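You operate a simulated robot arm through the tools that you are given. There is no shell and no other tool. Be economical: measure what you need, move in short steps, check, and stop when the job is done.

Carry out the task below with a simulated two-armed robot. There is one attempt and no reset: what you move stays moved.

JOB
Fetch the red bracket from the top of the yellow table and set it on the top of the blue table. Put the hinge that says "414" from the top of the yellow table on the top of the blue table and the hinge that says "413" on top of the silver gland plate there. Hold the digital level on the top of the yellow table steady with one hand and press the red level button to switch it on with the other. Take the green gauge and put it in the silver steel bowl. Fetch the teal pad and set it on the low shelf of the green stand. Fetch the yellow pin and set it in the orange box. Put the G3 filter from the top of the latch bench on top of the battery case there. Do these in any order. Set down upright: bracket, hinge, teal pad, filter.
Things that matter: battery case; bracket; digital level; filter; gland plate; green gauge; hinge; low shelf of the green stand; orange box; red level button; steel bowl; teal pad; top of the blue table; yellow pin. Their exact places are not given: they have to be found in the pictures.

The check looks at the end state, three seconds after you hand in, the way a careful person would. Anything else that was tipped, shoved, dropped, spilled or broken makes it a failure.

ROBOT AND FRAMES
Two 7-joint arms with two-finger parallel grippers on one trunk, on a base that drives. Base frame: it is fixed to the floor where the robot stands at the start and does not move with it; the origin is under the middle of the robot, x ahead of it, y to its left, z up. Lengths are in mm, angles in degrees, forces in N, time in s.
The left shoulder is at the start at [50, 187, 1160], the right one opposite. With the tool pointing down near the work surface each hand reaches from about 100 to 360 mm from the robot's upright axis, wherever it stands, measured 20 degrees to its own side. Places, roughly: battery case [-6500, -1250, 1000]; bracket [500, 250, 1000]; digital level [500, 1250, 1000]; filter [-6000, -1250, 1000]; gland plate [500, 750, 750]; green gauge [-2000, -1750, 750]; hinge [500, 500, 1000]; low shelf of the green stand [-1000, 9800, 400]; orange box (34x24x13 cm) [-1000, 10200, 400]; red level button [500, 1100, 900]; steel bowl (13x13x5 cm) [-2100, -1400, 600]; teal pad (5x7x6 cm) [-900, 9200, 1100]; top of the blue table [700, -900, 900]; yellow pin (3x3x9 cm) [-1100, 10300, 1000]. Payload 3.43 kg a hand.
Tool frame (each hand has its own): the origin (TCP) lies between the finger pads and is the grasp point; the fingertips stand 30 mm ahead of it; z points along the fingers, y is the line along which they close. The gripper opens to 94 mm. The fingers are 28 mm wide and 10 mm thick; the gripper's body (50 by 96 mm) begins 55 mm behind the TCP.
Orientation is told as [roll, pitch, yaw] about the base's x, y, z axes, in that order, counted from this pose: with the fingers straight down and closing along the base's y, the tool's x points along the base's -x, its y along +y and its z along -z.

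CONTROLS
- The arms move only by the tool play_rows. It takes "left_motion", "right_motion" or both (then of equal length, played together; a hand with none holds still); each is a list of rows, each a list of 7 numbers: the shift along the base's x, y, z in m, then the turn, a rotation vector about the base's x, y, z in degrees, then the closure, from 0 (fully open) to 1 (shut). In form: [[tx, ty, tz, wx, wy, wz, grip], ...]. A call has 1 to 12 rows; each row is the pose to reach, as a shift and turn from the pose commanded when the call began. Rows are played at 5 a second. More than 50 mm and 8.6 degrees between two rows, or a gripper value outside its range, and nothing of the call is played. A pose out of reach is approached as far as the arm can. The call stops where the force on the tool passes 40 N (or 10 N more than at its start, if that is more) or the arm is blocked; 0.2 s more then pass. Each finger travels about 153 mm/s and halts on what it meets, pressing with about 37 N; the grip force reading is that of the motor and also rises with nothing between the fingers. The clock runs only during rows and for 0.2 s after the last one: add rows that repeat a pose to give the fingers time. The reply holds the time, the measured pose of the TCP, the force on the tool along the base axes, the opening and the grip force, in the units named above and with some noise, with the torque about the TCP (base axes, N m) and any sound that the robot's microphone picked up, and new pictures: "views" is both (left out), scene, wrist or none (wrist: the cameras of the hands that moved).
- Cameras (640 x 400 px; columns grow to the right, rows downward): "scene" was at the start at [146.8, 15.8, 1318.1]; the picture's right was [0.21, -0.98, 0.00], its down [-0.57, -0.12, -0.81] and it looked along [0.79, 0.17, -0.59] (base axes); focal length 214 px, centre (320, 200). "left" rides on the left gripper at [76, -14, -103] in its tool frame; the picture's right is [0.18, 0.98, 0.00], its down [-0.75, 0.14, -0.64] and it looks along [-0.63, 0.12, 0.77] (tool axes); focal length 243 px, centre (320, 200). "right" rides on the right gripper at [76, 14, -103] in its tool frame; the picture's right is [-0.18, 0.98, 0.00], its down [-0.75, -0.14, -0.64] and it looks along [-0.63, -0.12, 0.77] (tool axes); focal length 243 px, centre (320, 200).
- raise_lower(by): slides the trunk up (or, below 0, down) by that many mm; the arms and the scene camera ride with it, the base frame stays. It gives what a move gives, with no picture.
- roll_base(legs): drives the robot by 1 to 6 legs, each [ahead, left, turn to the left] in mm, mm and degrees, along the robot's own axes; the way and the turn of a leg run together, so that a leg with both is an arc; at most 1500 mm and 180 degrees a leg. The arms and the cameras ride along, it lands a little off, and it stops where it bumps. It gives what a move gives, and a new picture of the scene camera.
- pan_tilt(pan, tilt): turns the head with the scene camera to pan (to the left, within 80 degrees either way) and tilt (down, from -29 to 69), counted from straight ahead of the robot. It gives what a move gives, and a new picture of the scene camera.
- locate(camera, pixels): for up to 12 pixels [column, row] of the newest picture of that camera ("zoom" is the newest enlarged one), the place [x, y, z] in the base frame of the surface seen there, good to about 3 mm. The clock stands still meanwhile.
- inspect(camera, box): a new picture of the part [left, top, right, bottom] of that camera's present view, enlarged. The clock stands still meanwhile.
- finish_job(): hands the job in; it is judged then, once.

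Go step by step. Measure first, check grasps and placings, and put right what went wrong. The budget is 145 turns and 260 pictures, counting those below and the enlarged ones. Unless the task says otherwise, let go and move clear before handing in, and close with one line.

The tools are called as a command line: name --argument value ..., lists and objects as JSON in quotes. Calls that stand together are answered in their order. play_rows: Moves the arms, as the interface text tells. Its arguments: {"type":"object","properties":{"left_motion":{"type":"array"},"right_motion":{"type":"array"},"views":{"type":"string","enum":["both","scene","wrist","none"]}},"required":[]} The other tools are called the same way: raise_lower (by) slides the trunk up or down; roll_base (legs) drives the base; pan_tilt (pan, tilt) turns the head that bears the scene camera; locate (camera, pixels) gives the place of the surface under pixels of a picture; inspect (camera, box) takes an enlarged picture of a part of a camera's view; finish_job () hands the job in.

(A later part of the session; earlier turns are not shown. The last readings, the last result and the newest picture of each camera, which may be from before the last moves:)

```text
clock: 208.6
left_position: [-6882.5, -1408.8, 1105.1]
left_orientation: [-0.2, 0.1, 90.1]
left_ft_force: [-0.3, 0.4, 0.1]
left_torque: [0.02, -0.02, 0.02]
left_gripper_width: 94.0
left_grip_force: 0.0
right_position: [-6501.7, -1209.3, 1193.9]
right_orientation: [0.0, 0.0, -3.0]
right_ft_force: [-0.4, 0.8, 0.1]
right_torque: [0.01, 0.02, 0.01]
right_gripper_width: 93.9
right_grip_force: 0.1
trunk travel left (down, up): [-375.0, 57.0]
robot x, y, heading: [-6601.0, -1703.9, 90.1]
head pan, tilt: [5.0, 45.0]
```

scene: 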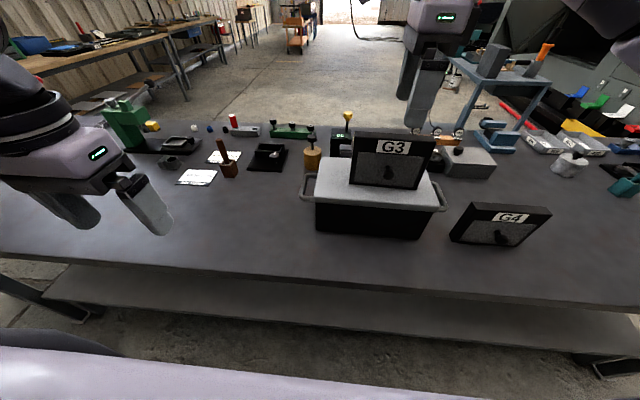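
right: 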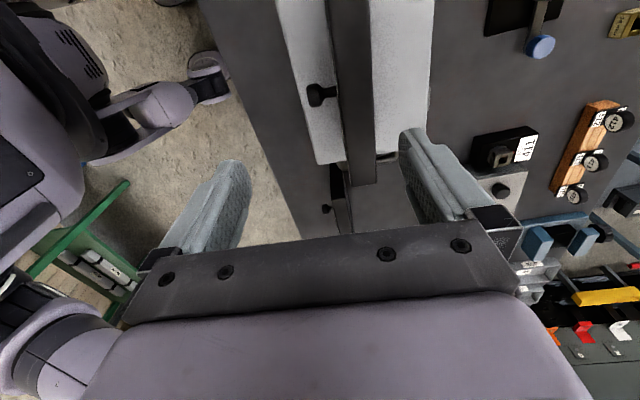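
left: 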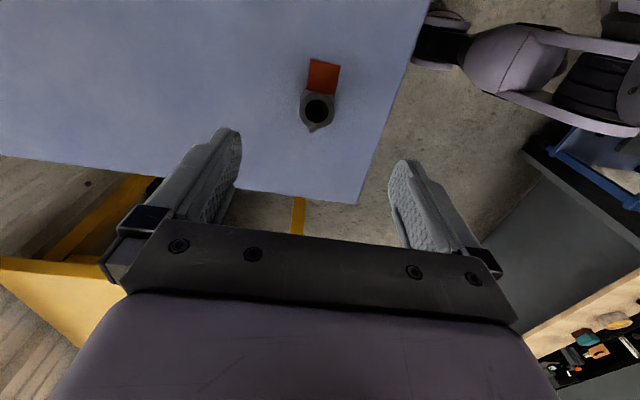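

G3 stands upright on the case. I fold the right arm back and drive toward the bench's near end, looking for the way to the green stand.

play_rows --right_motion '[[0, -0.01, 0, 0, 0, 8, 0], [0, -0.02, 0, 0, 0, 16, 0], [0, -0.04, 0, 0, 0, 24, 0], [0, -0.06, 0, 0, 0, 32, 0], [0, -0.08, 0, 0, 0, 40, 0], [0, -0.1, -0.01, 0, 0, 48, 0], [0, -0.12, -0.02, 0, 0, 56, 0], [0, -0.14, -0.03, 0, 0, 64, 0], [0, -0.16, -0.04, 0, 0, 72, 0], [0, -0.18, -0.04, 0, 0, 80, 0], [0, -0.19, -0.04, 0, 0, 88, 0], [0, -0.2, -0.04, 0, 0, 93, 0]]' --views "none"

roll_base --legs '[[-60, 0, 0], [0, -950, 0], [0, -950, 0]]'

pan_tilt --pan 0 --tilt 20

```text
clock: 211.2
left_position: [-6883.4, -1408.4, 1104.9]
left_orientation: [-0.2, 0.1, 90.1]
left_ft_force: [0.5, -0.2, -0.5]
left_torque: [-0.03, 0.01, -0.01]
left_gripper_width: 93.8
left_grip_force: 0.0
right_position: [-6504.3, -1409.4, 1155.1]
right_orientation: [-0.2, 0.0, 90.0]
right_ft_force: [0.1, 0.0, -0.2]
right_torque: [0.03, -0.03, -0.01]
right_gripper_width: 94.0
right_grip_force: 0.1
trunk travel left (down, up): [-375.0, 57.0]
robot x, y, heading: [-6603.0, -1705.4, 90.1]
head pan, tilt: [5.0, 45.0]
```

```text
clock: 221.2
left_position: [-5009.4, -1499.9, 1103.7]
left_orientation: [0.0, 0.1, 88.6]
left_ft_force: [0.5, -0.8, -0.1]
left_torque: [-0.01, -0.01, -0.02]
left_gripper_width: 94.0
left_grip_force: 0.1
right_position: [-4628.5, -1509.5, 1154.4]
right_orientation: [-0.1, 0.0, 88.4]
right_ft_force: [-0.3, -0.7, 0.6]
right_torque: [-0.04, 0.02, -0.01]
right_gripper_width: 94.0
right_grip_force: 0.1
trunk travel left (down, up): [-375.0, 57.0]
robot x, y, heading: [-4738.5, -1798.1, 88.7]
head pan, tilt: [5.0, 45.0]
```

scene: 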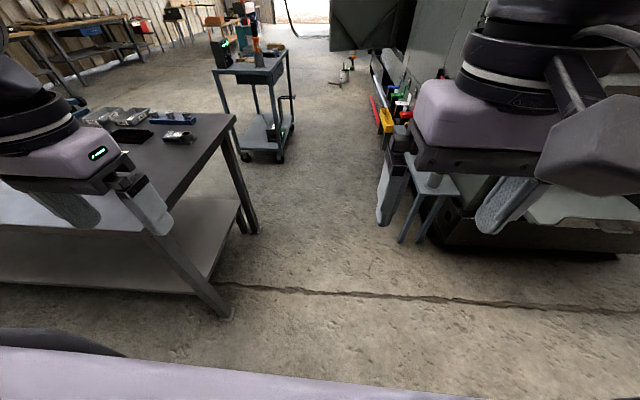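

```text
clock: 222.1
left_position: [-5007.2, -1499.4, 1104.3]
left_orientation: [-0.2, 0.1, 88.7]
left_ft_force: [0.3, 0.4, 0.1]
left_torque: [0.0, 0.01, 0.04]
left_gripper_width: 94.0
left_grip_force: 0.0
right_position: [-4628.6, -1509.3, 1154.3]
right_orientation: [0.0, 0.0, 88.4]
right_ft_force: [-0.1, 0.4, -0.2]
right_torque: [-0.01, -0.03, -0.02]
right_gripper_width: 94.1
right_grip_force: 0.0
trunk travel left (down, up): [-375.0, 57.0]
robot x, y, heading: [-4732.0, -1801.0, 88.6]
head pan, tilt: [0.0, 20.0]
```

scene: 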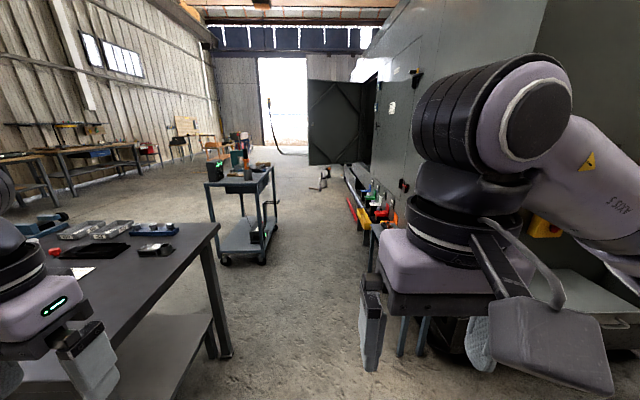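

The +y aisle beside the machine looks open. I measure how far it goes.

locate --camera "scene" --pixels '[[312, 165], [360, 162], [285, 150], [265, 262], [232, 262], [322, 188], [345, 190], [405, 270], [240, 150], [372, 230], [200, 165]]'

inspect --camera "scene" --box '[200, 60, 420, 240]'

```text
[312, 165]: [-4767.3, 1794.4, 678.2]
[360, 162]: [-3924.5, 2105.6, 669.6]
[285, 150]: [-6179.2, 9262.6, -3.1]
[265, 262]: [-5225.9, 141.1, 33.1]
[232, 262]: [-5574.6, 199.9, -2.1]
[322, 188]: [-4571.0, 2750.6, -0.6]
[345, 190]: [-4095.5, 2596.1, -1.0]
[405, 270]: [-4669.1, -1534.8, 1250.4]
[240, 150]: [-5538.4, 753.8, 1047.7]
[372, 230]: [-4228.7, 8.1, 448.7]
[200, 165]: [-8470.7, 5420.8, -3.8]
```

```text
2.22 times, centred on (310, 150) of scene
```

zoom: 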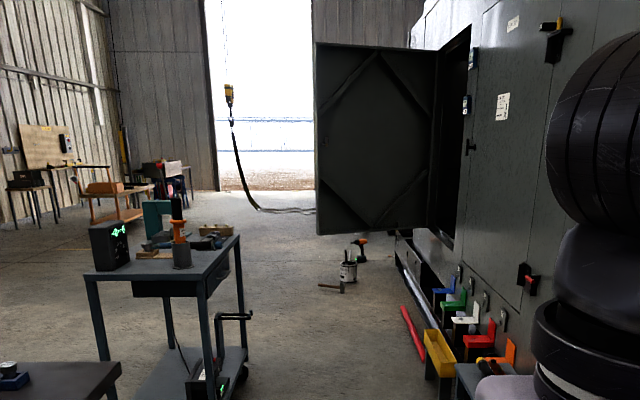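

Route beyond the machine is uncertain; the way I came is known, so I return along it (still facing +y).

roll_base --legs '[[0, 0, 1.4], [0, -1000, 0], [0, -880, 0], [-900, 0, 0]]'

```text
clock: 236.2
left_position: [-3137.4, -2407.2, 1104.1]
left_orientation: [-0.2, 0.1, 88.6]
left_ft_force: [-0.2, -0.4, -0.1]
left_torque: [0.03, 0.01, 0.0]
left_gripper_width: 94.1
left_grip_force: 0.1
right_position: [-2759.3, -2417.5, 1155.4]
right_orientation: [0.0, 0.0, 88.5]
right_ft_force: [0.2, 0.1, -0.2]
right_torque: [0.0, 0.01, 0.01]
right_gripper_width: 93.8
right_grip_force: 0.1
trunk travel left (down, up): [-375.0, 57.0]
robot x, y, heading: [-2866.9, -2707.4, 88.6]
head pan, tilt: [0.0, 20.0]
```

scene: 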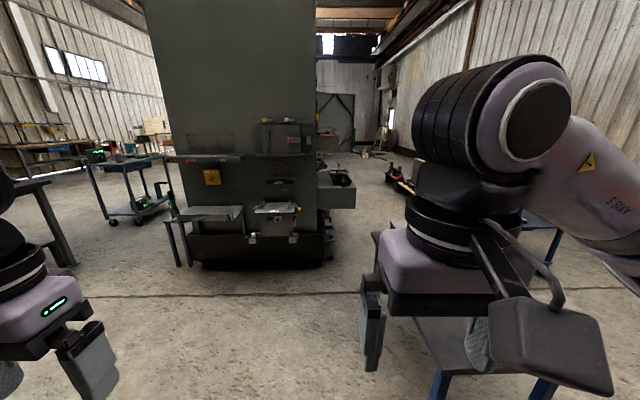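

On track. I continue past the small table and back to the first aisle.

roll_base --legs '[[0, 0, 1.4], [0, -1110, 0], [220, -80, 0], [490, -470, 0], [560, 0, 0], [0, -1000, 0]]'

pan_tilt --pan 0 --tilt 25

```text
clock: 254.7
left_position: [-462.3, -1139.3, 1105.1]
left_orientation: [-0.2, 0.1, 90.3]
left_ft_force: [0.4, -0.6, 0.0]
left_torque: [-0.02, 0.07, -0.01]
left_gripper_width: 93.7
left_grip_force: 0.0
right_position: [-84.0, -1136.9, 1155.3]
right_orientation: [0.1, 0.1, 90.2]
right_ft_force: [-0.5, -0.6, -0.9]
right_torque: [0.0, 0.01, 0.03]
right_gripper_width: 94.1
right_grip_force: 0.1
trunk travel left (down, up): [-375.0, 57.0]
robot x, y, heading: [-182.2, -1426.7, 90.4]
head pan, tilt: [0.0, 20.0]
```

scene: 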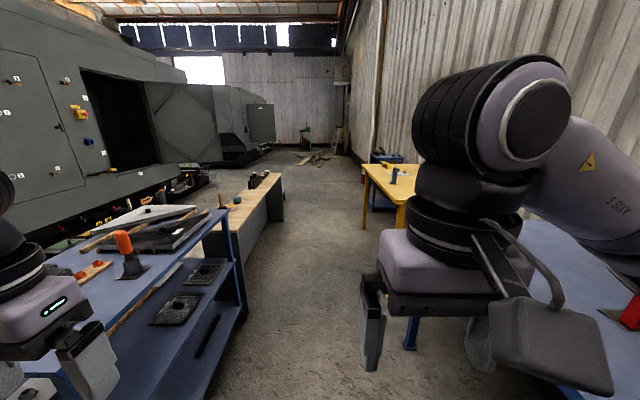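

```text
clock: 255.4
left_position: [-463.4, -1138.6, 1105.0]
left_orientation: [-0.2, 0.1, 90.3]
left_ft_force: [-0.7, 0.3, -0.6]
left_torque: [0.01, 0.01, -0.01]
left_gripper_width: 94.1
left_grip_force: 0.1
right_position: [-83.5, -1138.0, 1154.2]
right_orientation: [-0.1, 0.0, 90.3]
right_ft_force: [-0.4, 0.2, -0.2]
right_torque: [0.04, 0.0, 0.02]
right_gripper_width: 94.0
right_grip_force: 0.1
trunk travel left (down, up): [-375.0, 57.0]
robot x, y, heading: [-182.6, -1431.6, 90.4]
head pan, tilt: [0.0, 25.0]
```

scene: 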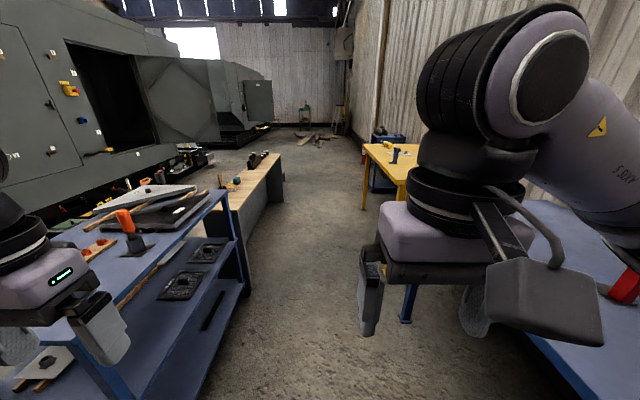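

The way ahead to the stand at (305,115) is straight. I check the orange handle's height on the cart against my left elbow.

locate --camera "scene" --pixels '[[122, 212], [215, 190], [285, 165], [290, 135], [330, 140], [305, 125], [362, 207], [400, 320], [320, 145], [275, 155]]'

inspect --camera "scene" --box '[240, 70, 400, 170]'

```text
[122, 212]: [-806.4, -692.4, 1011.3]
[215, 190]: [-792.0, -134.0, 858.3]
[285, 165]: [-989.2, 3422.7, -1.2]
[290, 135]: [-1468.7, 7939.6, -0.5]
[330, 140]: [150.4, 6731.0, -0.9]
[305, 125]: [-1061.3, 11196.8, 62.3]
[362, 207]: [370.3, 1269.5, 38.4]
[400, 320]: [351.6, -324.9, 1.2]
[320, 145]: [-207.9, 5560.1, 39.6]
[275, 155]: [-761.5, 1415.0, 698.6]
```

```text
4.00 times, centred on (320, 120) of scene
```

zoom: 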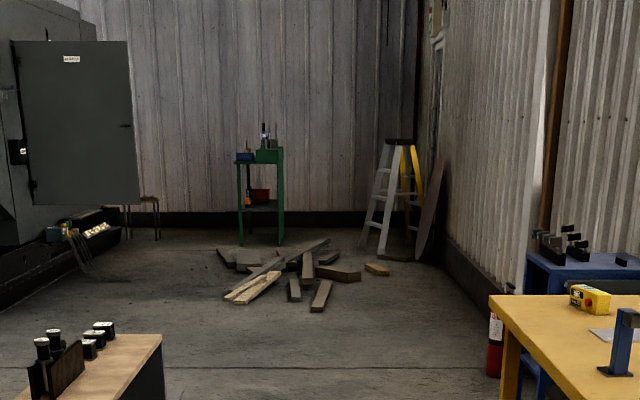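

The handle top (z 1011) is below the elbow. A plank pile lies about y 5500–8500 before the stand, so I drive to y≈4300 and look again.

roll_base --legs '[[1500, 0, -0.4], [1500, 0, 0], [1500, 0, 0], [1200, 0, 0]]'

pan_tilt --pan 10 --tilt 15

```text
clock: 282.3
left_position: [-403.9, 4505.8, 1104.7]
left_orientation: [-0.1, 0.1, 89.9]
left_ft_force: [-0.7, -0.7, -0.1]
left_torque: [0.02, 0.03, 0.0]
left_gripper_width: 94.1
left_grip_force: 0.2
right_position: [-25.3, 4504.3, 1154.9]
right_orientation: [0.0, 0.0, 89.6]
right_ft_force: [-0.5, 0.6, -0.2]
right_torque: [0.02, -0.02, -0.01]
right_gripper_width: 94.0
right_grip_force: 0.1
trunk travel left (down, up): [-375.0, 57.0]
robot x, y, heading: [-126.1, 4212.2, 90.0]
head pan, tilt: [0.0, 25.0]
```

scene: 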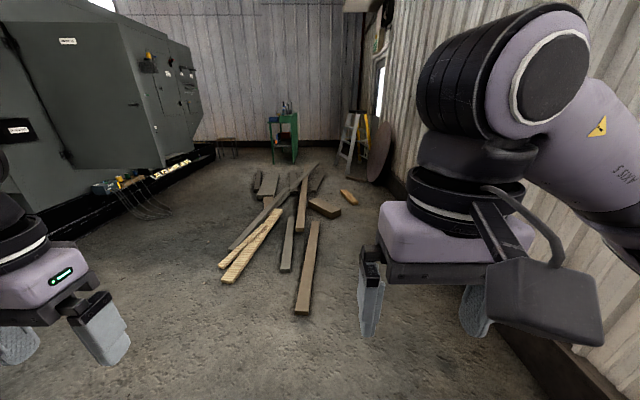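

```text
clock: 283.0
left_position: [-404.3, 4507.0, 1103.8]
left_orientation: [-0.2, 0.1, 89.9]
left_ft_force: [-0.1, -1.1, -0.4]
left_torque: [0.01, -0.04, 0.02]
left_gripper_width: 93.8
left_grip_force: 0.1
right_position: [-26.6, 4504.0, 1153.9]
right_orientation: [0.1, 0.0, 89.7]
right_ft_force: [-0.2, 0.4, -0.9]
right_torque: [-0.04, -0.03, -0.04]
right_gripper_width: 94.4
right_grip_force: 0.1
trunk travel left (down, up): [-375.0, 57.0]
robot x, y, heading: [-125.1, 4210.6, 89.8]
head pan, tilt: [10.0, 15.0]
```

scene: 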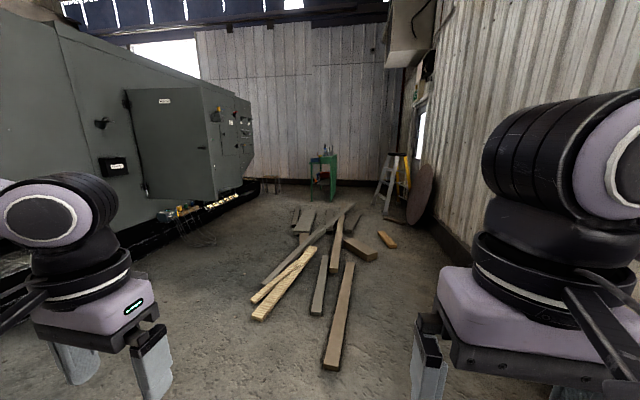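

locate --camera "scene" --pixels '[[310, 199], [334, 202], [255, 320], [333, 370], [295, 212], [252, 296], [350, 205], [395, 245], [240, 270], [200, 240], [322, 155], [275, 205]]'

inspect --camera "scene" --box '[220, 130, 420, 255]'

```text
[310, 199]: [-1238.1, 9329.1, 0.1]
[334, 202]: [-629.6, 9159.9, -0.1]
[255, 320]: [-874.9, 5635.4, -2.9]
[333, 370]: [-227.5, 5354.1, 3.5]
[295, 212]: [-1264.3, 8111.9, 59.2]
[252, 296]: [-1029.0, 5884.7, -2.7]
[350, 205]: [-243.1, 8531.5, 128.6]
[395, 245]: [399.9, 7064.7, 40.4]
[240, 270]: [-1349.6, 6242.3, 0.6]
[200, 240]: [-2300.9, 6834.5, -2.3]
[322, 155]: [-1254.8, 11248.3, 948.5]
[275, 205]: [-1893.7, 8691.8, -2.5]
```

```text
3.20 times, centred on (320, 192) of scene
```

zoom: 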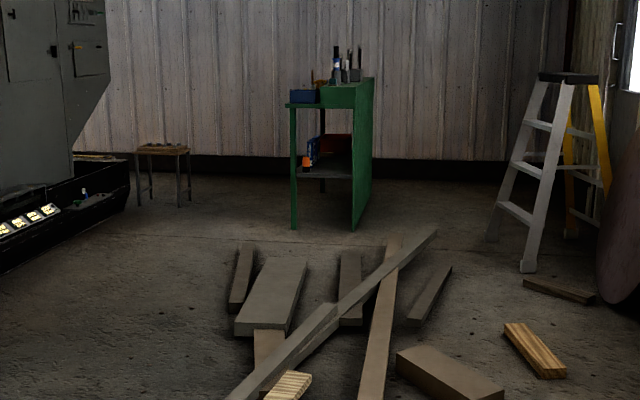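

The stand is open on its −x side (panel on +x), so I should face +x and approach from its left. I measure the machine's edge to see the corridor width.

locate --camera "scene" --pixels '[[215, 208], [190, 218], [243, 195], [150, 245], [235, 180], [210, 200], [262, 190], [270, 178], [255, 190]]'

roll_base --legs '[[1000, 1400, -89.8]]'

pan_tilt --pan 70 --tilt 25

```text
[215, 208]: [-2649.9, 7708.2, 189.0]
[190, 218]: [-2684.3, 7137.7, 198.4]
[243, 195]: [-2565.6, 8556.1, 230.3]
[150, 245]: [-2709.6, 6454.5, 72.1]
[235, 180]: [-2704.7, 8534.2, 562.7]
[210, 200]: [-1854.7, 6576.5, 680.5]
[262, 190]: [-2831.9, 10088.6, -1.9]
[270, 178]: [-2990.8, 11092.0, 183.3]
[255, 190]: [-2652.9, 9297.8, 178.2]
```

```text
refused: leg 1 is longer than a leg can be; nothing moved
```

```text
clock: 284.3
left_position: [-403.9, 4506.8, 1104.8]
left_orientation: [-0.2, 0.1, 89.9]
left_ft_force: [-0.7, 0.1, -0.9]
left_torque: [-0.02, 0.01, 0.05]
left_gripper_width: 93.7
left_grip_force: 0.0
right_position: [-25.4, 4504.1, 1155.3]
right_orientation: [0.0, 0.0, 89.7]
right_ft_force: [0.3, 0.4, 0.2]
right_torque: [-0.04, -0.03, 0.01]
right_gripper_width: 93.8
right_grip_force: 0.0
trunk travel left (down, up): [-375.0, 57.0]
robot x, y, heading: [-122.0, 4212.7, 89.9]
head pan, tilt: [70.0, 25.0]
```

scene: 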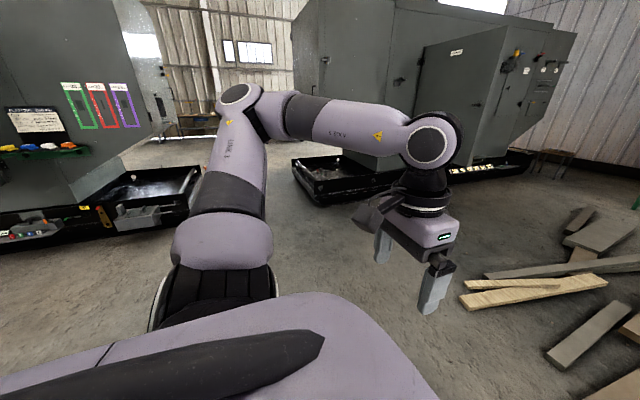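

The open machine door reaches x≈−1850 at y≈6576, the pile starts about x≈−1030…−1264; going sideways at x≈−1450 facing +x fits. I shift left, turn to face +x, then strafe up to y≈5500.

roll_base --legs '[[0, 1320, 0], [0, 0, -90], [0, 1250, 0]]'

pan_tilt --pan 80 --tilt 30

```text
clock: 300.5
left_position: [-1021.2, 5709.0, 1105.5]
left_orientation: [-0.3, 0.1, -3.4]
left_ft_force: [0.0, 0.0, -0.4]
left_torque: [-0.02, 0.0, 0.0]
left_gripper_width: 93.7
left_grip_force: 0.1
right_position: [-1045.3, 5329.9, 1155.1]
right_orientation: [-0.1, 0.0, -3.6]
right_ft_force: [0.3, -0.1, 0.1]
right_torque: [-0.02, -0.01, 0.01]
right_gripper_width: 94.0
right_grip_force: 0.1
trunk travel left (down, up): [-375.0, 57.0]
robot x, y, heading: [-1333.3, 5446.6, -3.4]
head pan, tilt: [70.0, 25.0]
```

scene: 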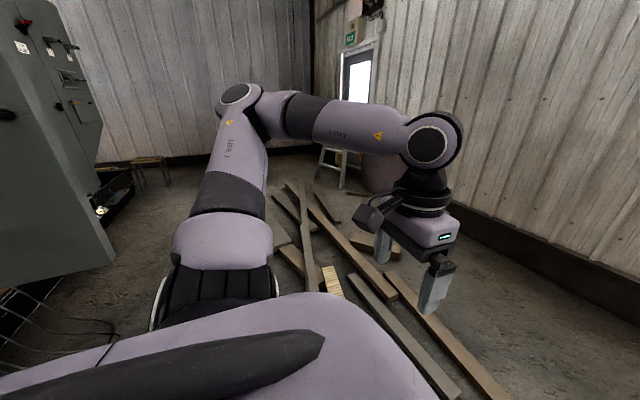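

```text
clock: 301.3
left_position: [-1021.7, 5707.3, 1106.0]
left_orientation: [-0.2, 0.1, -3.5]
left_ft_force: [0.1, 0.0, -0.5]
left_torque: [0.01, -0.01, 0.0]
left_gripper_width: 93.8
left_grip_force: 0.1
right_position: [-1046.2, 5330.1, 1154.5]
right_orientation: [0.0, 0.0, -3.6]
right_ft_force: [-0.4, 0.2, 0.2]
right_torque: [0.0, -0.02, -0.03]
right_gripper_width: 93.9
right_grip_force: 0.0
trunk travel left (down, up): [-375.0, 57.0]
robot x, y, heading: [-1333.7, 5445.9, -3.6]
head pan, tilt: [80.0, 30.0]
```

scene: 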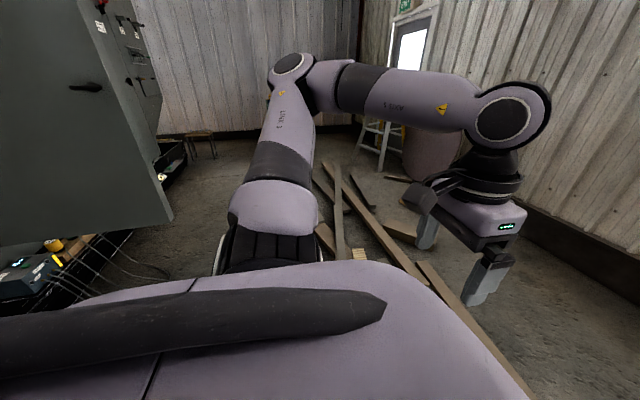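

locate --camera "scene" --pixels '[[172, 212], [160, 120], [165, 275], [135, 245], [95, 290], [320, 225], [325, 240], [345, 255], [317, 165], [180, 195], [310, 180]]'

```text
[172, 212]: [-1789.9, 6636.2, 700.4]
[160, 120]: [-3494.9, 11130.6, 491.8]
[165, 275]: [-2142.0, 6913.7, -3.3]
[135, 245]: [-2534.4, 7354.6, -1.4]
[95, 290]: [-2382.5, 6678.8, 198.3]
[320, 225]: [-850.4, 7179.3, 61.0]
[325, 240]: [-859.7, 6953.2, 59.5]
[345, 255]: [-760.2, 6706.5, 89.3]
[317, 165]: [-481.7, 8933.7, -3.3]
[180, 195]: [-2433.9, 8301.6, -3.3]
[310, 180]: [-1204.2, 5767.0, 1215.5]
```

Door edge at x≈−1790 (y≈6636), planks no further left than about −1030 there. I strafe at x≈−1350 past the door, then shift left to −1600 on the way to y≈9000.

roll_base --legs '[[0, 0, 3.5], [-30, 1480, 0], [-280, 900, 0]]'

pan_tilt --pan 60 --tilt 30

```text
clock: 313.6
left_position: [-1372.2, 8115.1, 1104.1]
left_orientation: [-0.2, 0.1, 1.6]
left_ft_force: [0.6, -0.1, -0.1]
left_torque: [-0.03, 0.0, -0.02]
left_gripper_width: 93.9
left_grip_force: 0.0
right_position: [-1363.1, 7736.2, 1155.1]
right_orientation: [0.0, 0.0, 1.3]
right_ft_force: [0.1, -0.2, -0.7]
right_torque: [-0.02, -0.01, 0.0]
right_gripper_width: 93.9
right_grip_force: 0.0
trunk travel left (down, up): [-375.0, 57.0]
robot x, y, heading: [-1656.3, 7827.3, 1.6]
head pan, tilt: [80.0, 30.0]
```

scene: 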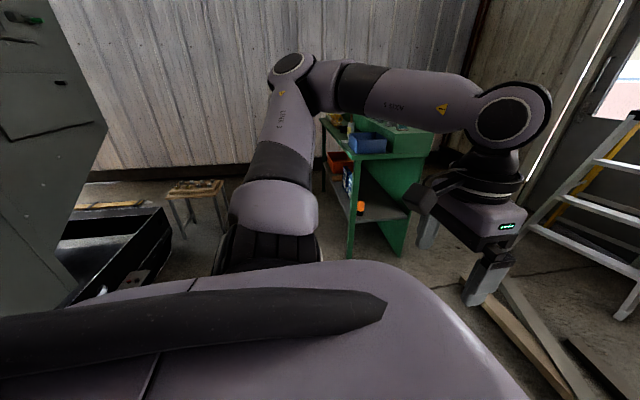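

```text
clock: 314.4
left_position: [-1372.3, 8115.1, 1105.3]
left_orientation: [-0.1, 0.1, 1.4]
left_ft_force: [-0.2, -0.4, 0.3]
left_torque: [-0.02, 0.02, 0.0]
left_gripper_width: 93.9
left_grip_force: 0.2
right_position: [-1363.1, 7736.0, 1154.2]
right_orientation: [0.0, 0.1, 1.3]
right_ft_force: [-0.2, -0.4, 0.8]
right_torque: [0.02, 0.01, -0.03]
right_gripper_width: 93.9
right_grip_force: 0.1
trunk travel left (down, up): [-375.0, 57.0]
robot x, y, heading: [-1661.7, 7827.1, 1.6]
head pan, tilt: [60.0, 30.0]
```

scene: 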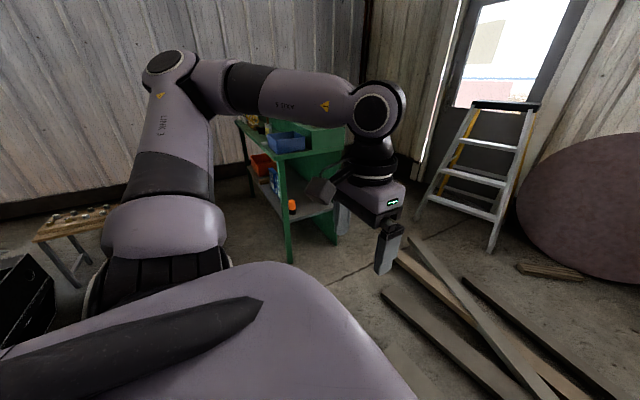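

The stand is close. I measure its frame and the stool beside.

locate --camera "scene" --pixels '[[288, 255], [285, 155], [240, 122], [335, 240], [285, 215], [262, 165], [250, 190], [290, 205], [95, 225], [108, 205], [40, 270], [250, 120]]'

inspect --camera "scene" --box '[220, 90, 380, 270]'

```text
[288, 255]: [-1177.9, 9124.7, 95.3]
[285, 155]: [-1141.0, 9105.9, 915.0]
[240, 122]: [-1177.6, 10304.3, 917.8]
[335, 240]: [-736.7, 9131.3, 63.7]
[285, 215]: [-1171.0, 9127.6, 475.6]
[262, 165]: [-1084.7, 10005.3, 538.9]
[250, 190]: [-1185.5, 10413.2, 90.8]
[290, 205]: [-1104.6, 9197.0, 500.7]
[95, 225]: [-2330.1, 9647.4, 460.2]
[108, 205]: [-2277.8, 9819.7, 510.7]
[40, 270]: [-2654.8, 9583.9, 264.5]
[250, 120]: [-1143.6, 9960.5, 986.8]
```

```text
2.22 times, centred on (300, 180) of scene
```

zoom: 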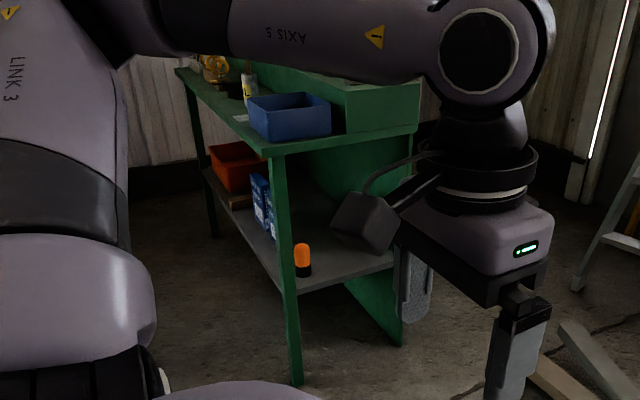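

Stand: x −1180…−720, y 9105…10420, top z≈915, orange box on the low shelf near y 10005. I strafe on to y≈9400 to look at the items.

roll_base --legs '[[0, 0, -1.6], [0, 1480, 0]]'

pan_tilt --pan 20 --tilt 40

```text
clock: 322.0
left_position: [-1403.1, 9574.3, 1104.4]
left_orientation: [-0.2, 0.1, 2.2]
left_ft_force: [-0.1, -0.8, 0.6]
left_torque: [0.02, 0.0, -0.01]
left_gripper_width: 94.1
left_grip_force: 0.1
right_position: [-1389.6, 9196.7, 1154.9]
right_orientation: [-0.2, 0.0, 2.1]
right_ft_force: [0.5, 0.6, -0.1]
right_torque: [0.0, -0.02, -0.01]
right_gripper_width: 94.2
right_grip_force: 0.0
trunk travel left (down, up): [-375.0, 57.0]
robot x, y, heading: [-1687.2, 9284.1, 2.3]
head pan, tilt: [60.0, 30.0]
```

scene: 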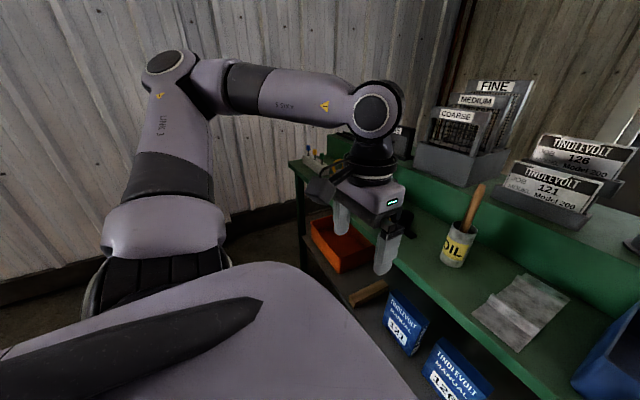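

```text
clock: 323.1
left_position: [-1403.5, 9574.2, 1105.6]
left_orientation: [-0.2, 0.1, 2.1]
left_ft_force: [-0.2, 0.4, 0.2]
left_torque: [0.01, -0.01, 0.01]
left_gripper_width: 94.2
left_grip_force: 0.0
right_position: [-1389.5, 9195.9, 1154.0]
right_orientation: [0.0, 0.0, 2.0]
right_ft_force: [-0.5, 1.2, 0.1]
right_torque: [-0.02, -0.02, -0.02]
right_gripper_width: 94.0
right_grip_force: 0.1
trunk travel left (down, up): [-375.0, 57.0]
robot x, y, heading: [-1687.6, 9285.4, 2.4]
head pan, tilt: [20.0, 40.0]
```

scene: 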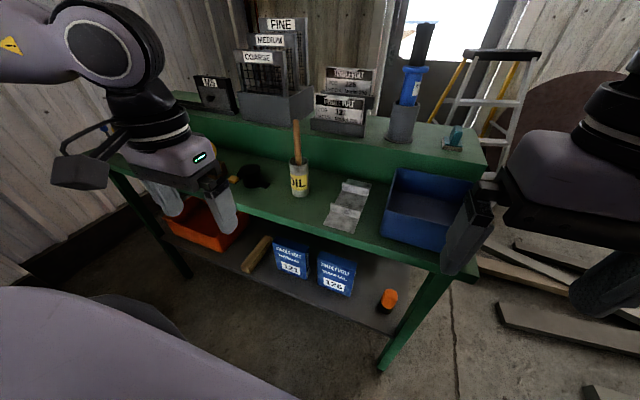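

A small teal item sits on the raised ledge at (453,138); something yellow near (232,180). I zoom in.

inspect --camera "scene" --box '[400, 100, 500, 180]'

inspect --camera "scene" --box '[90, 90, 330, 260]'

locate --camera "scene" --pixels '[[455, 133], [448, 148], [458, 148], [235, 180], [205, 240], [190, 225], [385, 295], [335, 270], [300, 290], [150, 140], [430, 150], [420, 200]]'

```text
5.00 times, centred on (450, 140) of scene
```

zoom: 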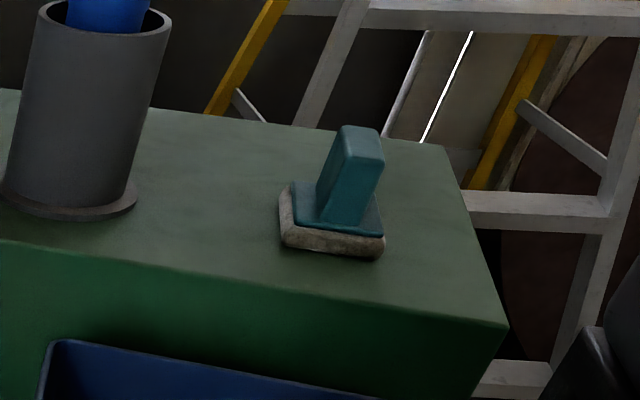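

```text
2.35 times, centred on (210, 175) of scene
```

zoom: 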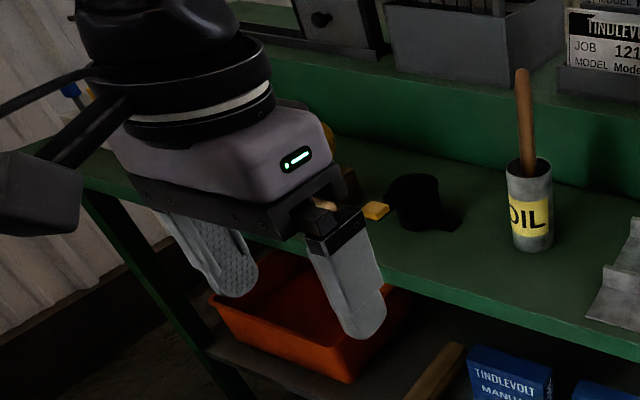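

```text
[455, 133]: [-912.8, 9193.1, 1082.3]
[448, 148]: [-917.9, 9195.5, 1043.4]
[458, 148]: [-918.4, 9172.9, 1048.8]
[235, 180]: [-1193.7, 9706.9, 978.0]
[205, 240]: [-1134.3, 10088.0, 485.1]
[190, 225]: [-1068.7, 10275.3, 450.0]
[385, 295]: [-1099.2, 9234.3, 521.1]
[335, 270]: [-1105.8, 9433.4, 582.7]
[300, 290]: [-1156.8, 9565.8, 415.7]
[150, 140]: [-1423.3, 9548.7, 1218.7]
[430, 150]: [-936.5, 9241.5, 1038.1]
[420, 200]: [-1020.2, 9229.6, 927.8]
```

The teal pad (handle on a base) stands on the ledge at about (−910,9185), ledge z≈1040. I check the tall items nearby before moving in.

locate --camera "scene" --pixels '[[296, 122], [300, 190], [400, 140], [424, 27], [410, 75], [385, 130], [345, 100], [418, 130], [480, 215], [400, 245]]'

```text
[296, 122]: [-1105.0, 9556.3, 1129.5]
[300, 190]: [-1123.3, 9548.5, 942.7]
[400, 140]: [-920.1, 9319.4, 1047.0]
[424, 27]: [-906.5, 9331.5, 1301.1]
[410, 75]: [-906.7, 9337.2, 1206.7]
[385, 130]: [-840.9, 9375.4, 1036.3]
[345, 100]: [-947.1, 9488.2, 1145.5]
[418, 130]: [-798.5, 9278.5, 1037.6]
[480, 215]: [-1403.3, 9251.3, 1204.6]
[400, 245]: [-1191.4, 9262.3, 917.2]
```

I raise the left hand above the brush, and move 240 mm closer.

play_rows --left_motion '[[0, 0, 0.04, 0, 0, 0, 0], [-0.01, 0.02, 0.08, 0, 0, 0, 0], [-0.02, 0.04, 0.12, 0, 0, 0, 0], [-0.02, 0.04, 0.12, 0, 0, 0, 0]]' --views "none"

roll_base --legs '[[0, 0, -2.3], [230, 0, 0]]'

play_rows --right_motion '[[0.04, -0.005, 0, 0, 0, 0, 0], [0.08, -0.01, 0, 0, 0, 0, 0], [0.12, -0.01, 0, 0, 0, 0, 0], [0.16, -0.01, 0, 0, 0, 0, 0], [0.2, -0.01, 0, 0, 0, 0, 0], [0.23, -0.01, 0, 0, 0, 0, 0], [0.23, -0.01, 0, 0, 0, 0, 0]]'

```text
clock: 324.1
left_position: [-1422.4, 9613.0, 1225.9]
left_orientation: [-0.2, 0.2, 2.1]
left_ft_force: [0.3, 0.4, 0.7]
left_torque: [0.02, 0.02, 0.02]
left_gripper_width: 94.2
left_grip_force: 0.1
right_position: [-1388.1, 9196.0, 1154.0]
right_orientation: [0.0, 0.1, 2.1]
right_ft_force: [0.1, 0.8, -0.5]
right_torque: [-0.02, -0.01, 0.01]
right_gripper_width: 93.7
right_grip_force: 0.0
trunk travel left (down, up): [-375.0, 57.0]
robot x, y, heading: [-1686.1, 9284.5, 2.0]
head pan, tilt: [20.0, 40.0]
```

```text
clock: 326.0
left_position: [-1231.4, 9600.6, 1226.1]
left_orientation: [-0.2, 0.1, -0.3]
left_ft_force: [-1.1, 0.3, 0.2]
left_torque: [0.03, -0.04, -0.01]
left_gripper_width: 94.1
left_grip_force: 0.0
right_position: [-1218.8, 9181.4, 1154.9]
right_orientation: [0.1, 0.0, -0.7]
right_ft_force: [-0.6, -0.3, 0.4]
right_torque: [-0.04, -0.06, 0.02]
right_gripper_width: 94.1
right_grip_force: 0.1
trunk travel left (down, up): [-375.0, 57.0]
robot x, y, heading: [-1506.9, 9281.2, -0.3]
head pan, tilt: [20.0, 40.0]
stopped in leg 2: the robot was blocked; the commanded pose is now the measured one
```

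scene: 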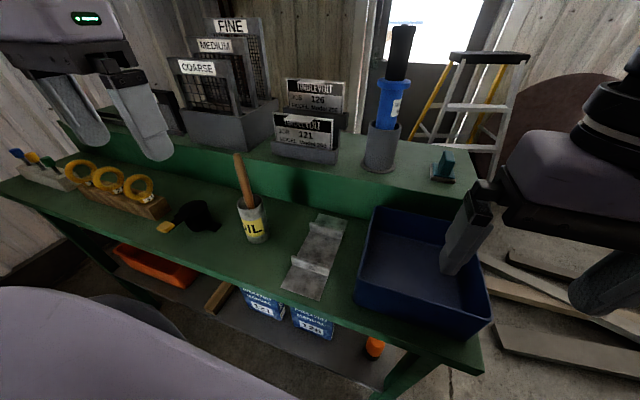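

```text
clock: 327.6
left_position: [-1228.4, 9598.8, 1225.1]
left_orientation: [-0.2, 0.3, -0.2]
left_ft_force: [0.5, -0.5, 0.0]
left_torque: [-0.01, 0.01, -0.01]
left_gripper_width: 93.8
left_grip_force: 0.2
right_position: [-985.9, 9174.9, 1154.4]
right_orientation: [-0.2, 0.0, -0.5]
right_ft_force: [-0.8, 0.0, -0.1]
right_torque: [0.0, 0.03, 0.01]
right_gripper_width: 94.2
right_grip_force: 0.1
trunk travel left (down, up): [-375.0, 57.0]
robot x, y, heading: [-1511.6, 9284.0, -0.1]
head pan, tilt: [20.0, 40.0]
```

scene: 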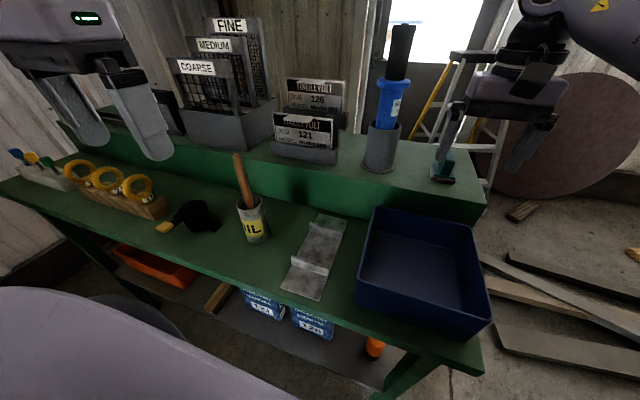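
right: 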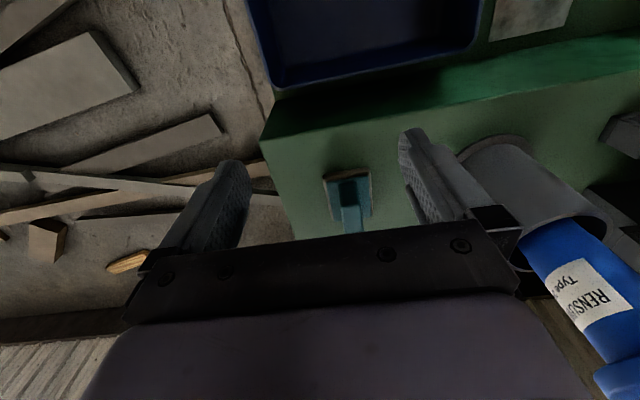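

The base was stopped at x≈−1507 (its foot meets the stand), so reach must come from the arms. The pad shows at (350,195) in the right view; I measure it.

inspect --camera "right" --box '[280, 140, 420, 240]'

locate --camera "right" --pixels '[[327, 183], [370, 178], [335, 215], [342, 210], [362, 210], [352, 230], [350, 200], [300, 190], [342, 230], [361, 228]]'

inspect --camera "scene" --box '[400, 130, 490, 200]'

```text
4.00 times, centred on (350, 190) of right
```

zoom: 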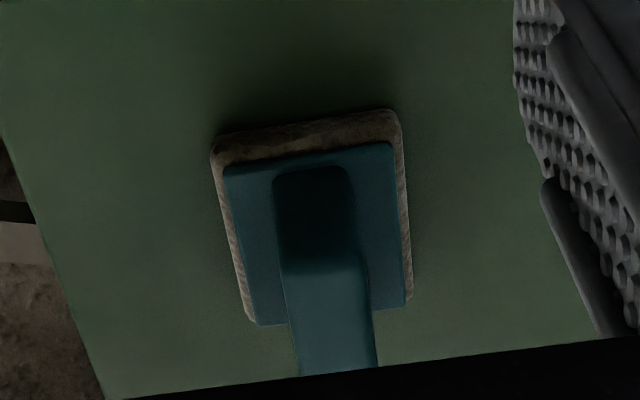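

```text
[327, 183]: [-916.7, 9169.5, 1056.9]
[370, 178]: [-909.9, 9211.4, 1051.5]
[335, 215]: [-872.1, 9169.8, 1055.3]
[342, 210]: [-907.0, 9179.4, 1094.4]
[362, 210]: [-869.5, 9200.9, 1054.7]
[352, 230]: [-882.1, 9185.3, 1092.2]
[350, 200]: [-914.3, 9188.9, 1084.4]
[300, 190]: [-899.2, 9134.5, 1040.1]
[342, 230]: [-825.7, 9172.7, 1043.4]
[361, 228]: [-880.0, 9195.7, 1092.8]
```

```text
5.71 times, centred on (445, 165) of scene
```

zoom: 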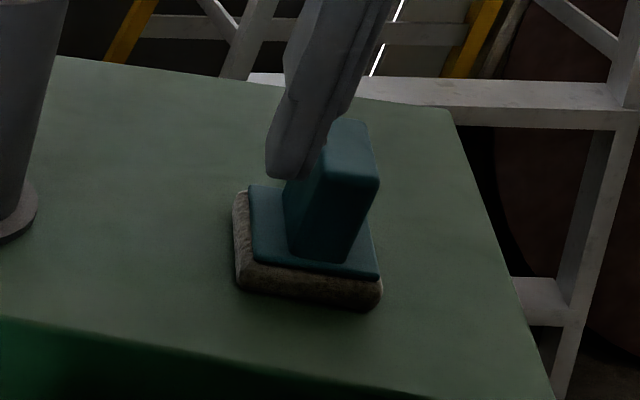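

The handle is a block along x, y 9180–9196, z 1055–1094. I will grasp it with the hand pitched forward 30°, so that I can later reach under the stand's top with the pad still upright.

play_rows --right_motion '[[0.02, 0.004, 0.01, 0, -7.5, 0, 0], [0.04, 0.008, 0.01, 0, -15, 0, 0], [0.06, 0.013, 0.01, 0, -22.5, 0, 0], [0.086, 0.013, 0.01, 0, -30, 0, 0], [0.086, 0.013, -0.01, 0, -30, 0, 0.3], [0.086, 0.013, -0.025, 0, -30, 0, 0.3], [0.086, 0.013, -0.025, 0, -30, 0, 0.3]]'

```text
clock: 329.2
left_position: [-1229.2, 9600.1, 1225.0]
left_orientation: [-0.1, 0.3, -0.3]
left_ft_force: [-0.3, -0.1, 1.1]
left_torque: [0.0, -0.01, 0.04]
left_gripper_width: 94.0
left_grip_force: 0.1
right_position: [-898.8, 9183.7, 1129.5]
right_orientation: [0.4, -29.9, -0.6]
right_ft_force: [-0.3, -0.4, 0.6]
right_torque: [0.0, 0.0, 0.01]
right_gripper_width: 65.9
right_grip_force: 0.0
trunk travel left (down, up): [-375.0, 57.0]
robot x, y, heading: [-1508.2, 9278.5, -0.4]
head pan, tilt: [20.0, 40.0]
```

scene: 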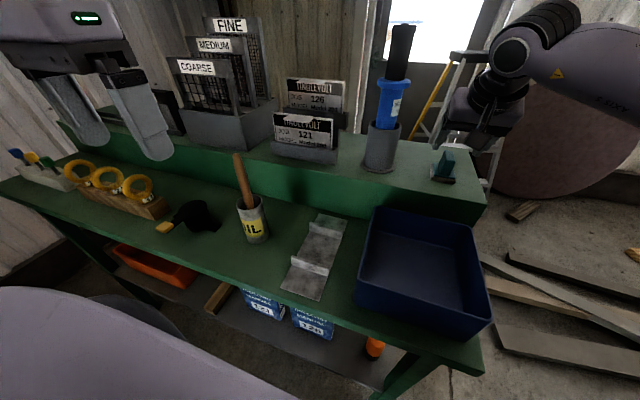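
right: 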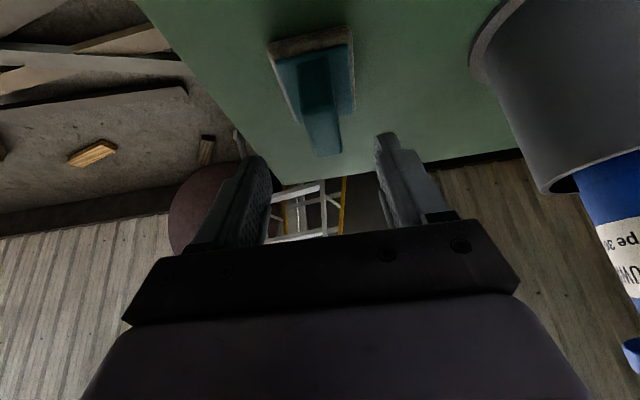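

locate --camera "right" --pixels '[[310, 140], [336, 140], [322, 150], [322, 125], [318, 70], [305, 70], [330, 70]]'

```text
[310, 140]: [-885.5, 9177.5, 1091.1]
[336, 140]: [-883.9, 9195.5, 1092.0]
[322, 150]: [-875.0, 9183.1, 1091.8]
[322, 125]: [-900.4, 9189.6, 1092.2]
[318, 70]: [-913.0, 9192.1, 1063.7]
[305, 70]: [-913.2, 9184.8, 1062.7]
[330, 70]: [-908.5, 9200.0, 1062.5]
```

I descend onto the handle and close.

play_rows --right_motion '[[0, 0.0045, -0.015, 0, 0, 0, 0.3], [0, 0.0045, -0.03, 0, 0, 0, 0.3], [0, 0.0045, -0.038, 0, 0, 0, 0.3], [0, 0.0045, -0.038, 0, 0, 0, 0.6], [0, 0.0045, -0.038, 0, 0, 0, 0.8], [0, 0.0045, -0.038, 0, 0, 0, 1], [0, 0.0045, -0.038, 0, 0, 0, 1], [0, 0.0045, -0.03, 0, 0, 0, 1], [0, 0.0045, 0.01, 0, 0, 0, 1], [0, 0.0045, 0.03, 0, 0, 0, 1]]'

```text
clock: 331.4
left_position: [-1229.1, 9600.6, 1225.7]
left_orientation: [-0.3, 0.3, -0.4]
left_ft_force: [-0.3, 0.3, 1.2]
left_torque: [0.03, -0.05, 0.03]
left_gripper_width: 93.8
left_grip_force: 0.1
right_position: [-899.3, 9189.0, 1159.4]
right_orientation: [0.3, -29.9, -0.8]
right_ft_force: [0.2, -0.8, -1.4]
right_torque: [0.01, 0.06, -0.03]
right_gripper_width: 23.2
right_grip_force: 37.0
trunk travel left (down, up): [-375.0, 57.0]
robot x, y, heading: [-1509.9, 9282.4, 0.0]
head pan, tilt: [20.0, 40.0]
```

scene: 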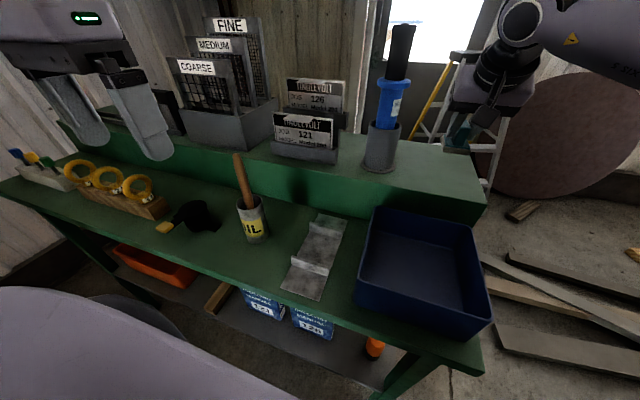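
right: 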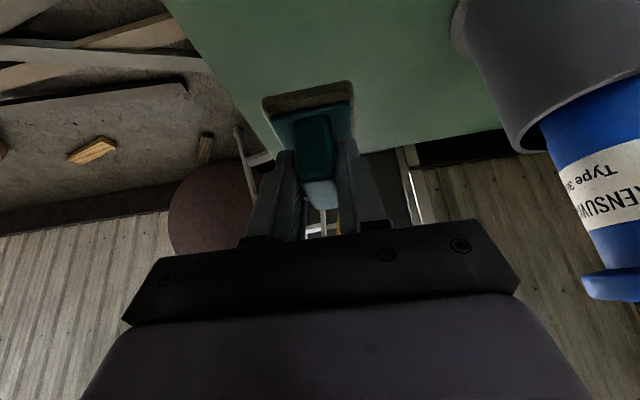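

The pad is held. I draw the right hand back over the edge, tuck the left, back the base off, and lower the trunk to look at the low shelf.

play_rows --right_motion '[[-0.04, 0, 0, 0, 0, 0, 1], [-0.08, 0, 0, 0, 0, 0, 1], [-0.12, 0, 0, 0, 0, 0, 1], [-0.16, 0, 0, 0, 0, 0, 1], [-0.2, 0, 0, 0, 0, 0, 1], [-0.24, 0, 0, 0, 0, 0, 1]]' --left_motion '[[-0.02, 0.01, 0, 0, 0, 0, 0], [-0.04, 0.02, 0, 0, 0, 0, 0], [-0.06, 0.03, 0, 0, 0, 0, 0], [-0.08, 0.04, 0, 0, 0, 0, 0], [-0.08, 0.04, 0, 0, 0, 0, 0], [-0.08, 0.04, 0, 0, 0, 0, 0]]' --views "none"

roll_base --legs '[[-300, 0, 0], [0, 300, 0]]'

raise_lower --by -370

pan_tilt --pan 0 --tilt 35

```text
clock: 332.8
left_position: [-1309.8, 9641.9, 1223.8]
left_orientation: [-0.2, 0.4, -0.3]
left_ft_force: [-0.6, -0.1, 0.1]
left_torque: [-0.01, 0.02, -0.01]
left_gripper_width: 94.1
left_grip_force: 0.0
right_position: [-1137.9, 9191.1, 1158.8]
right_orientation: [0.2, -30.0, -0.8]
right_ft_force: [0.6, 0.1, -0.6]
right_torque: [-0.03, -0.04, 0.01]
right_gripper_width: 23.3
right_grip_force: 37.2
trunk travel left (down, up): [-375.0, 57.0]
robot x, y, heading: [-1511.6, 9283.1, -0.3]
head pan, tilt: [20.0, 40.0]
```

```text
clock: 336.6
left_position: [-1619.6, 9956.0, 1224.0]
left_orientation: [-0.2, 0.2, 0.3]
left_ft_force: [-0.6, 0.1, -0.3]
left_torque: [-0.03, -0.02, -0.01]
left_gripper_width: 94.1
left_grip_force: 0.0
right_position: [-1442.5, 9506.0, 1158.4]
right_orientation: [0.3, -30.0, -0.2]
right_ft_force: [-0.5, 0.1, -0.4]
right_torque: [0.02, 0.06, -0.05]
right_gripper_width: 23.5
right_grip_force: 37.6
trunk travel left (down, up): [-375.0, 57.0]
robot x, y, heading: [-1811.6, 9597.5, 0.1]
head pan, tilt: [20.0, 40.0]
```

scene: 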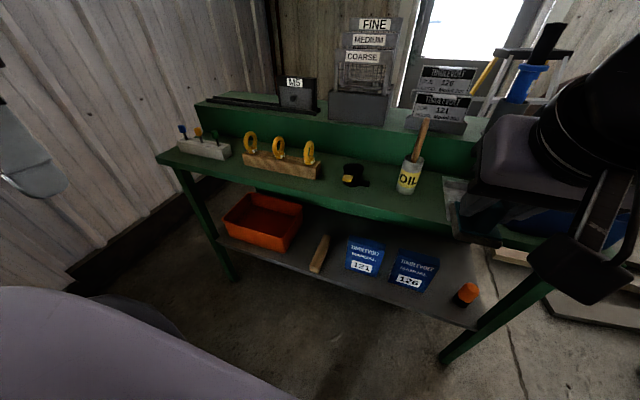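

```text
clock: 340.2
left_position: [-1619.2, 9954.9, 853.3]
left_orientation: [-0.2, 0.3, 0.3]
left_ft_force: [-0.2, -0.3, 0.5]
left_torque: [0.02, -0.01, -0.04]
left_gripper_width: 93.9
left_grip_force: 0.1
right_position: [-1442.1, 9505.5, 789.0]
right_orientation: [0.2, -29.9, -0.2]
right_ft_force: [0.6, 0.2, -1.5]
right_torque: [-0.03, -0.03, 0.02]
right_gripper_width: 23.2
right_grip_force: 36.9
trunk travel left (down, up): [-5.0, 427.0]
robot x, y, heading: [-1816.9, 9593.6, 0.3]
head pan, tilt: [20.0, 40.0]
```

```text
clock: 341.0
left_position: [-1618.3, 9955.4, 854.6]
left_orientation: [-0.2, 0.2, 0.3]
left_ft_force: [-0.6, 0.0, 0.0]
left_torque: [-0.01, 0.02, 0.01]
left_gripper_width: 93.9
left_grip_force: 0.0
right_position: [-1442.8, 9506.3, 789.4]
right_orientation: [0.3, -29.8, -0.2]
right_ft_force: [-0.4, 0.4, -1.0]
right_torque: [0.02, 0.04, 0.0]
right_gripper_width: 23.5
right_grip_force: 36.7
trunk travel left (down, up): [-5.0, 427.0]
robot x, y, heading: [-1818.1, 9595.5, 0.3]
head pan, tilt: [0.0, 35.0]
```

scene: 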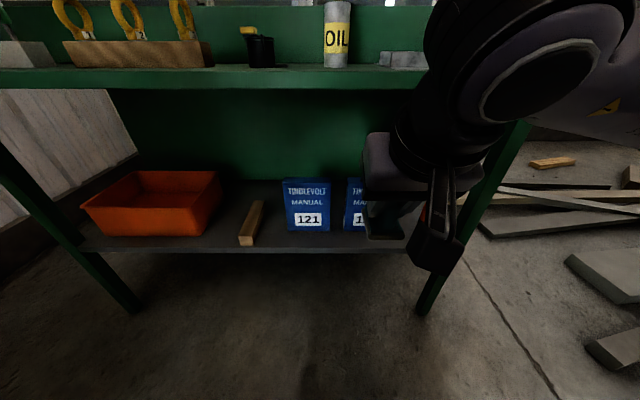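

The shelf shows: orange box, a wooden piece, two manuals. I measure the gaps and shelf edge.

locate --camera "scene" --pixels '[[217, 228], [222, 205], [242, 240], [255, 238], [264, 203], [288, 231], [270, 240], [230, 240], [275, 225], [270, 250], [230, 70], [260, 88]]'

inspect --camera "scene" --box '[60, 60, 460, 310]'

```text
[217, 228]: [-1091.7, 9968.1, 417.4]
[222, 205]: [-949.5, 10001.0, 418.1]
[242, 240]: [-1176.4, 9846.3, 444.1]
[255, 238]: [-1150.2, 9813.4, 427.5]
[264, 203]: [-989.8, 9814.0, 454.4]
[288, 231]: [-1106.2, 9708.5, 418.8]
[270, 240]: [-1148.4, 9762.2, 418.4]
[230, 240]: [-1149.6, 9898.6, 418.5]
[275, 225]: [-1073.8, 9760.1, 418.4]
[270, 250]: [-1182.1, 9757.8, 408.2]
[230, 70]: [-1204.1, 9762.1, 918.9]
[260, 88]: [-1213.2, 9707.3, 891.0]
```

```text
1.60 times, centred on (260, 185) of scene
```

zoom: 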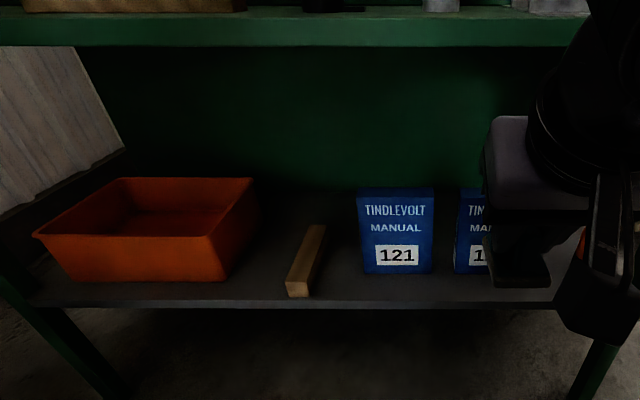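

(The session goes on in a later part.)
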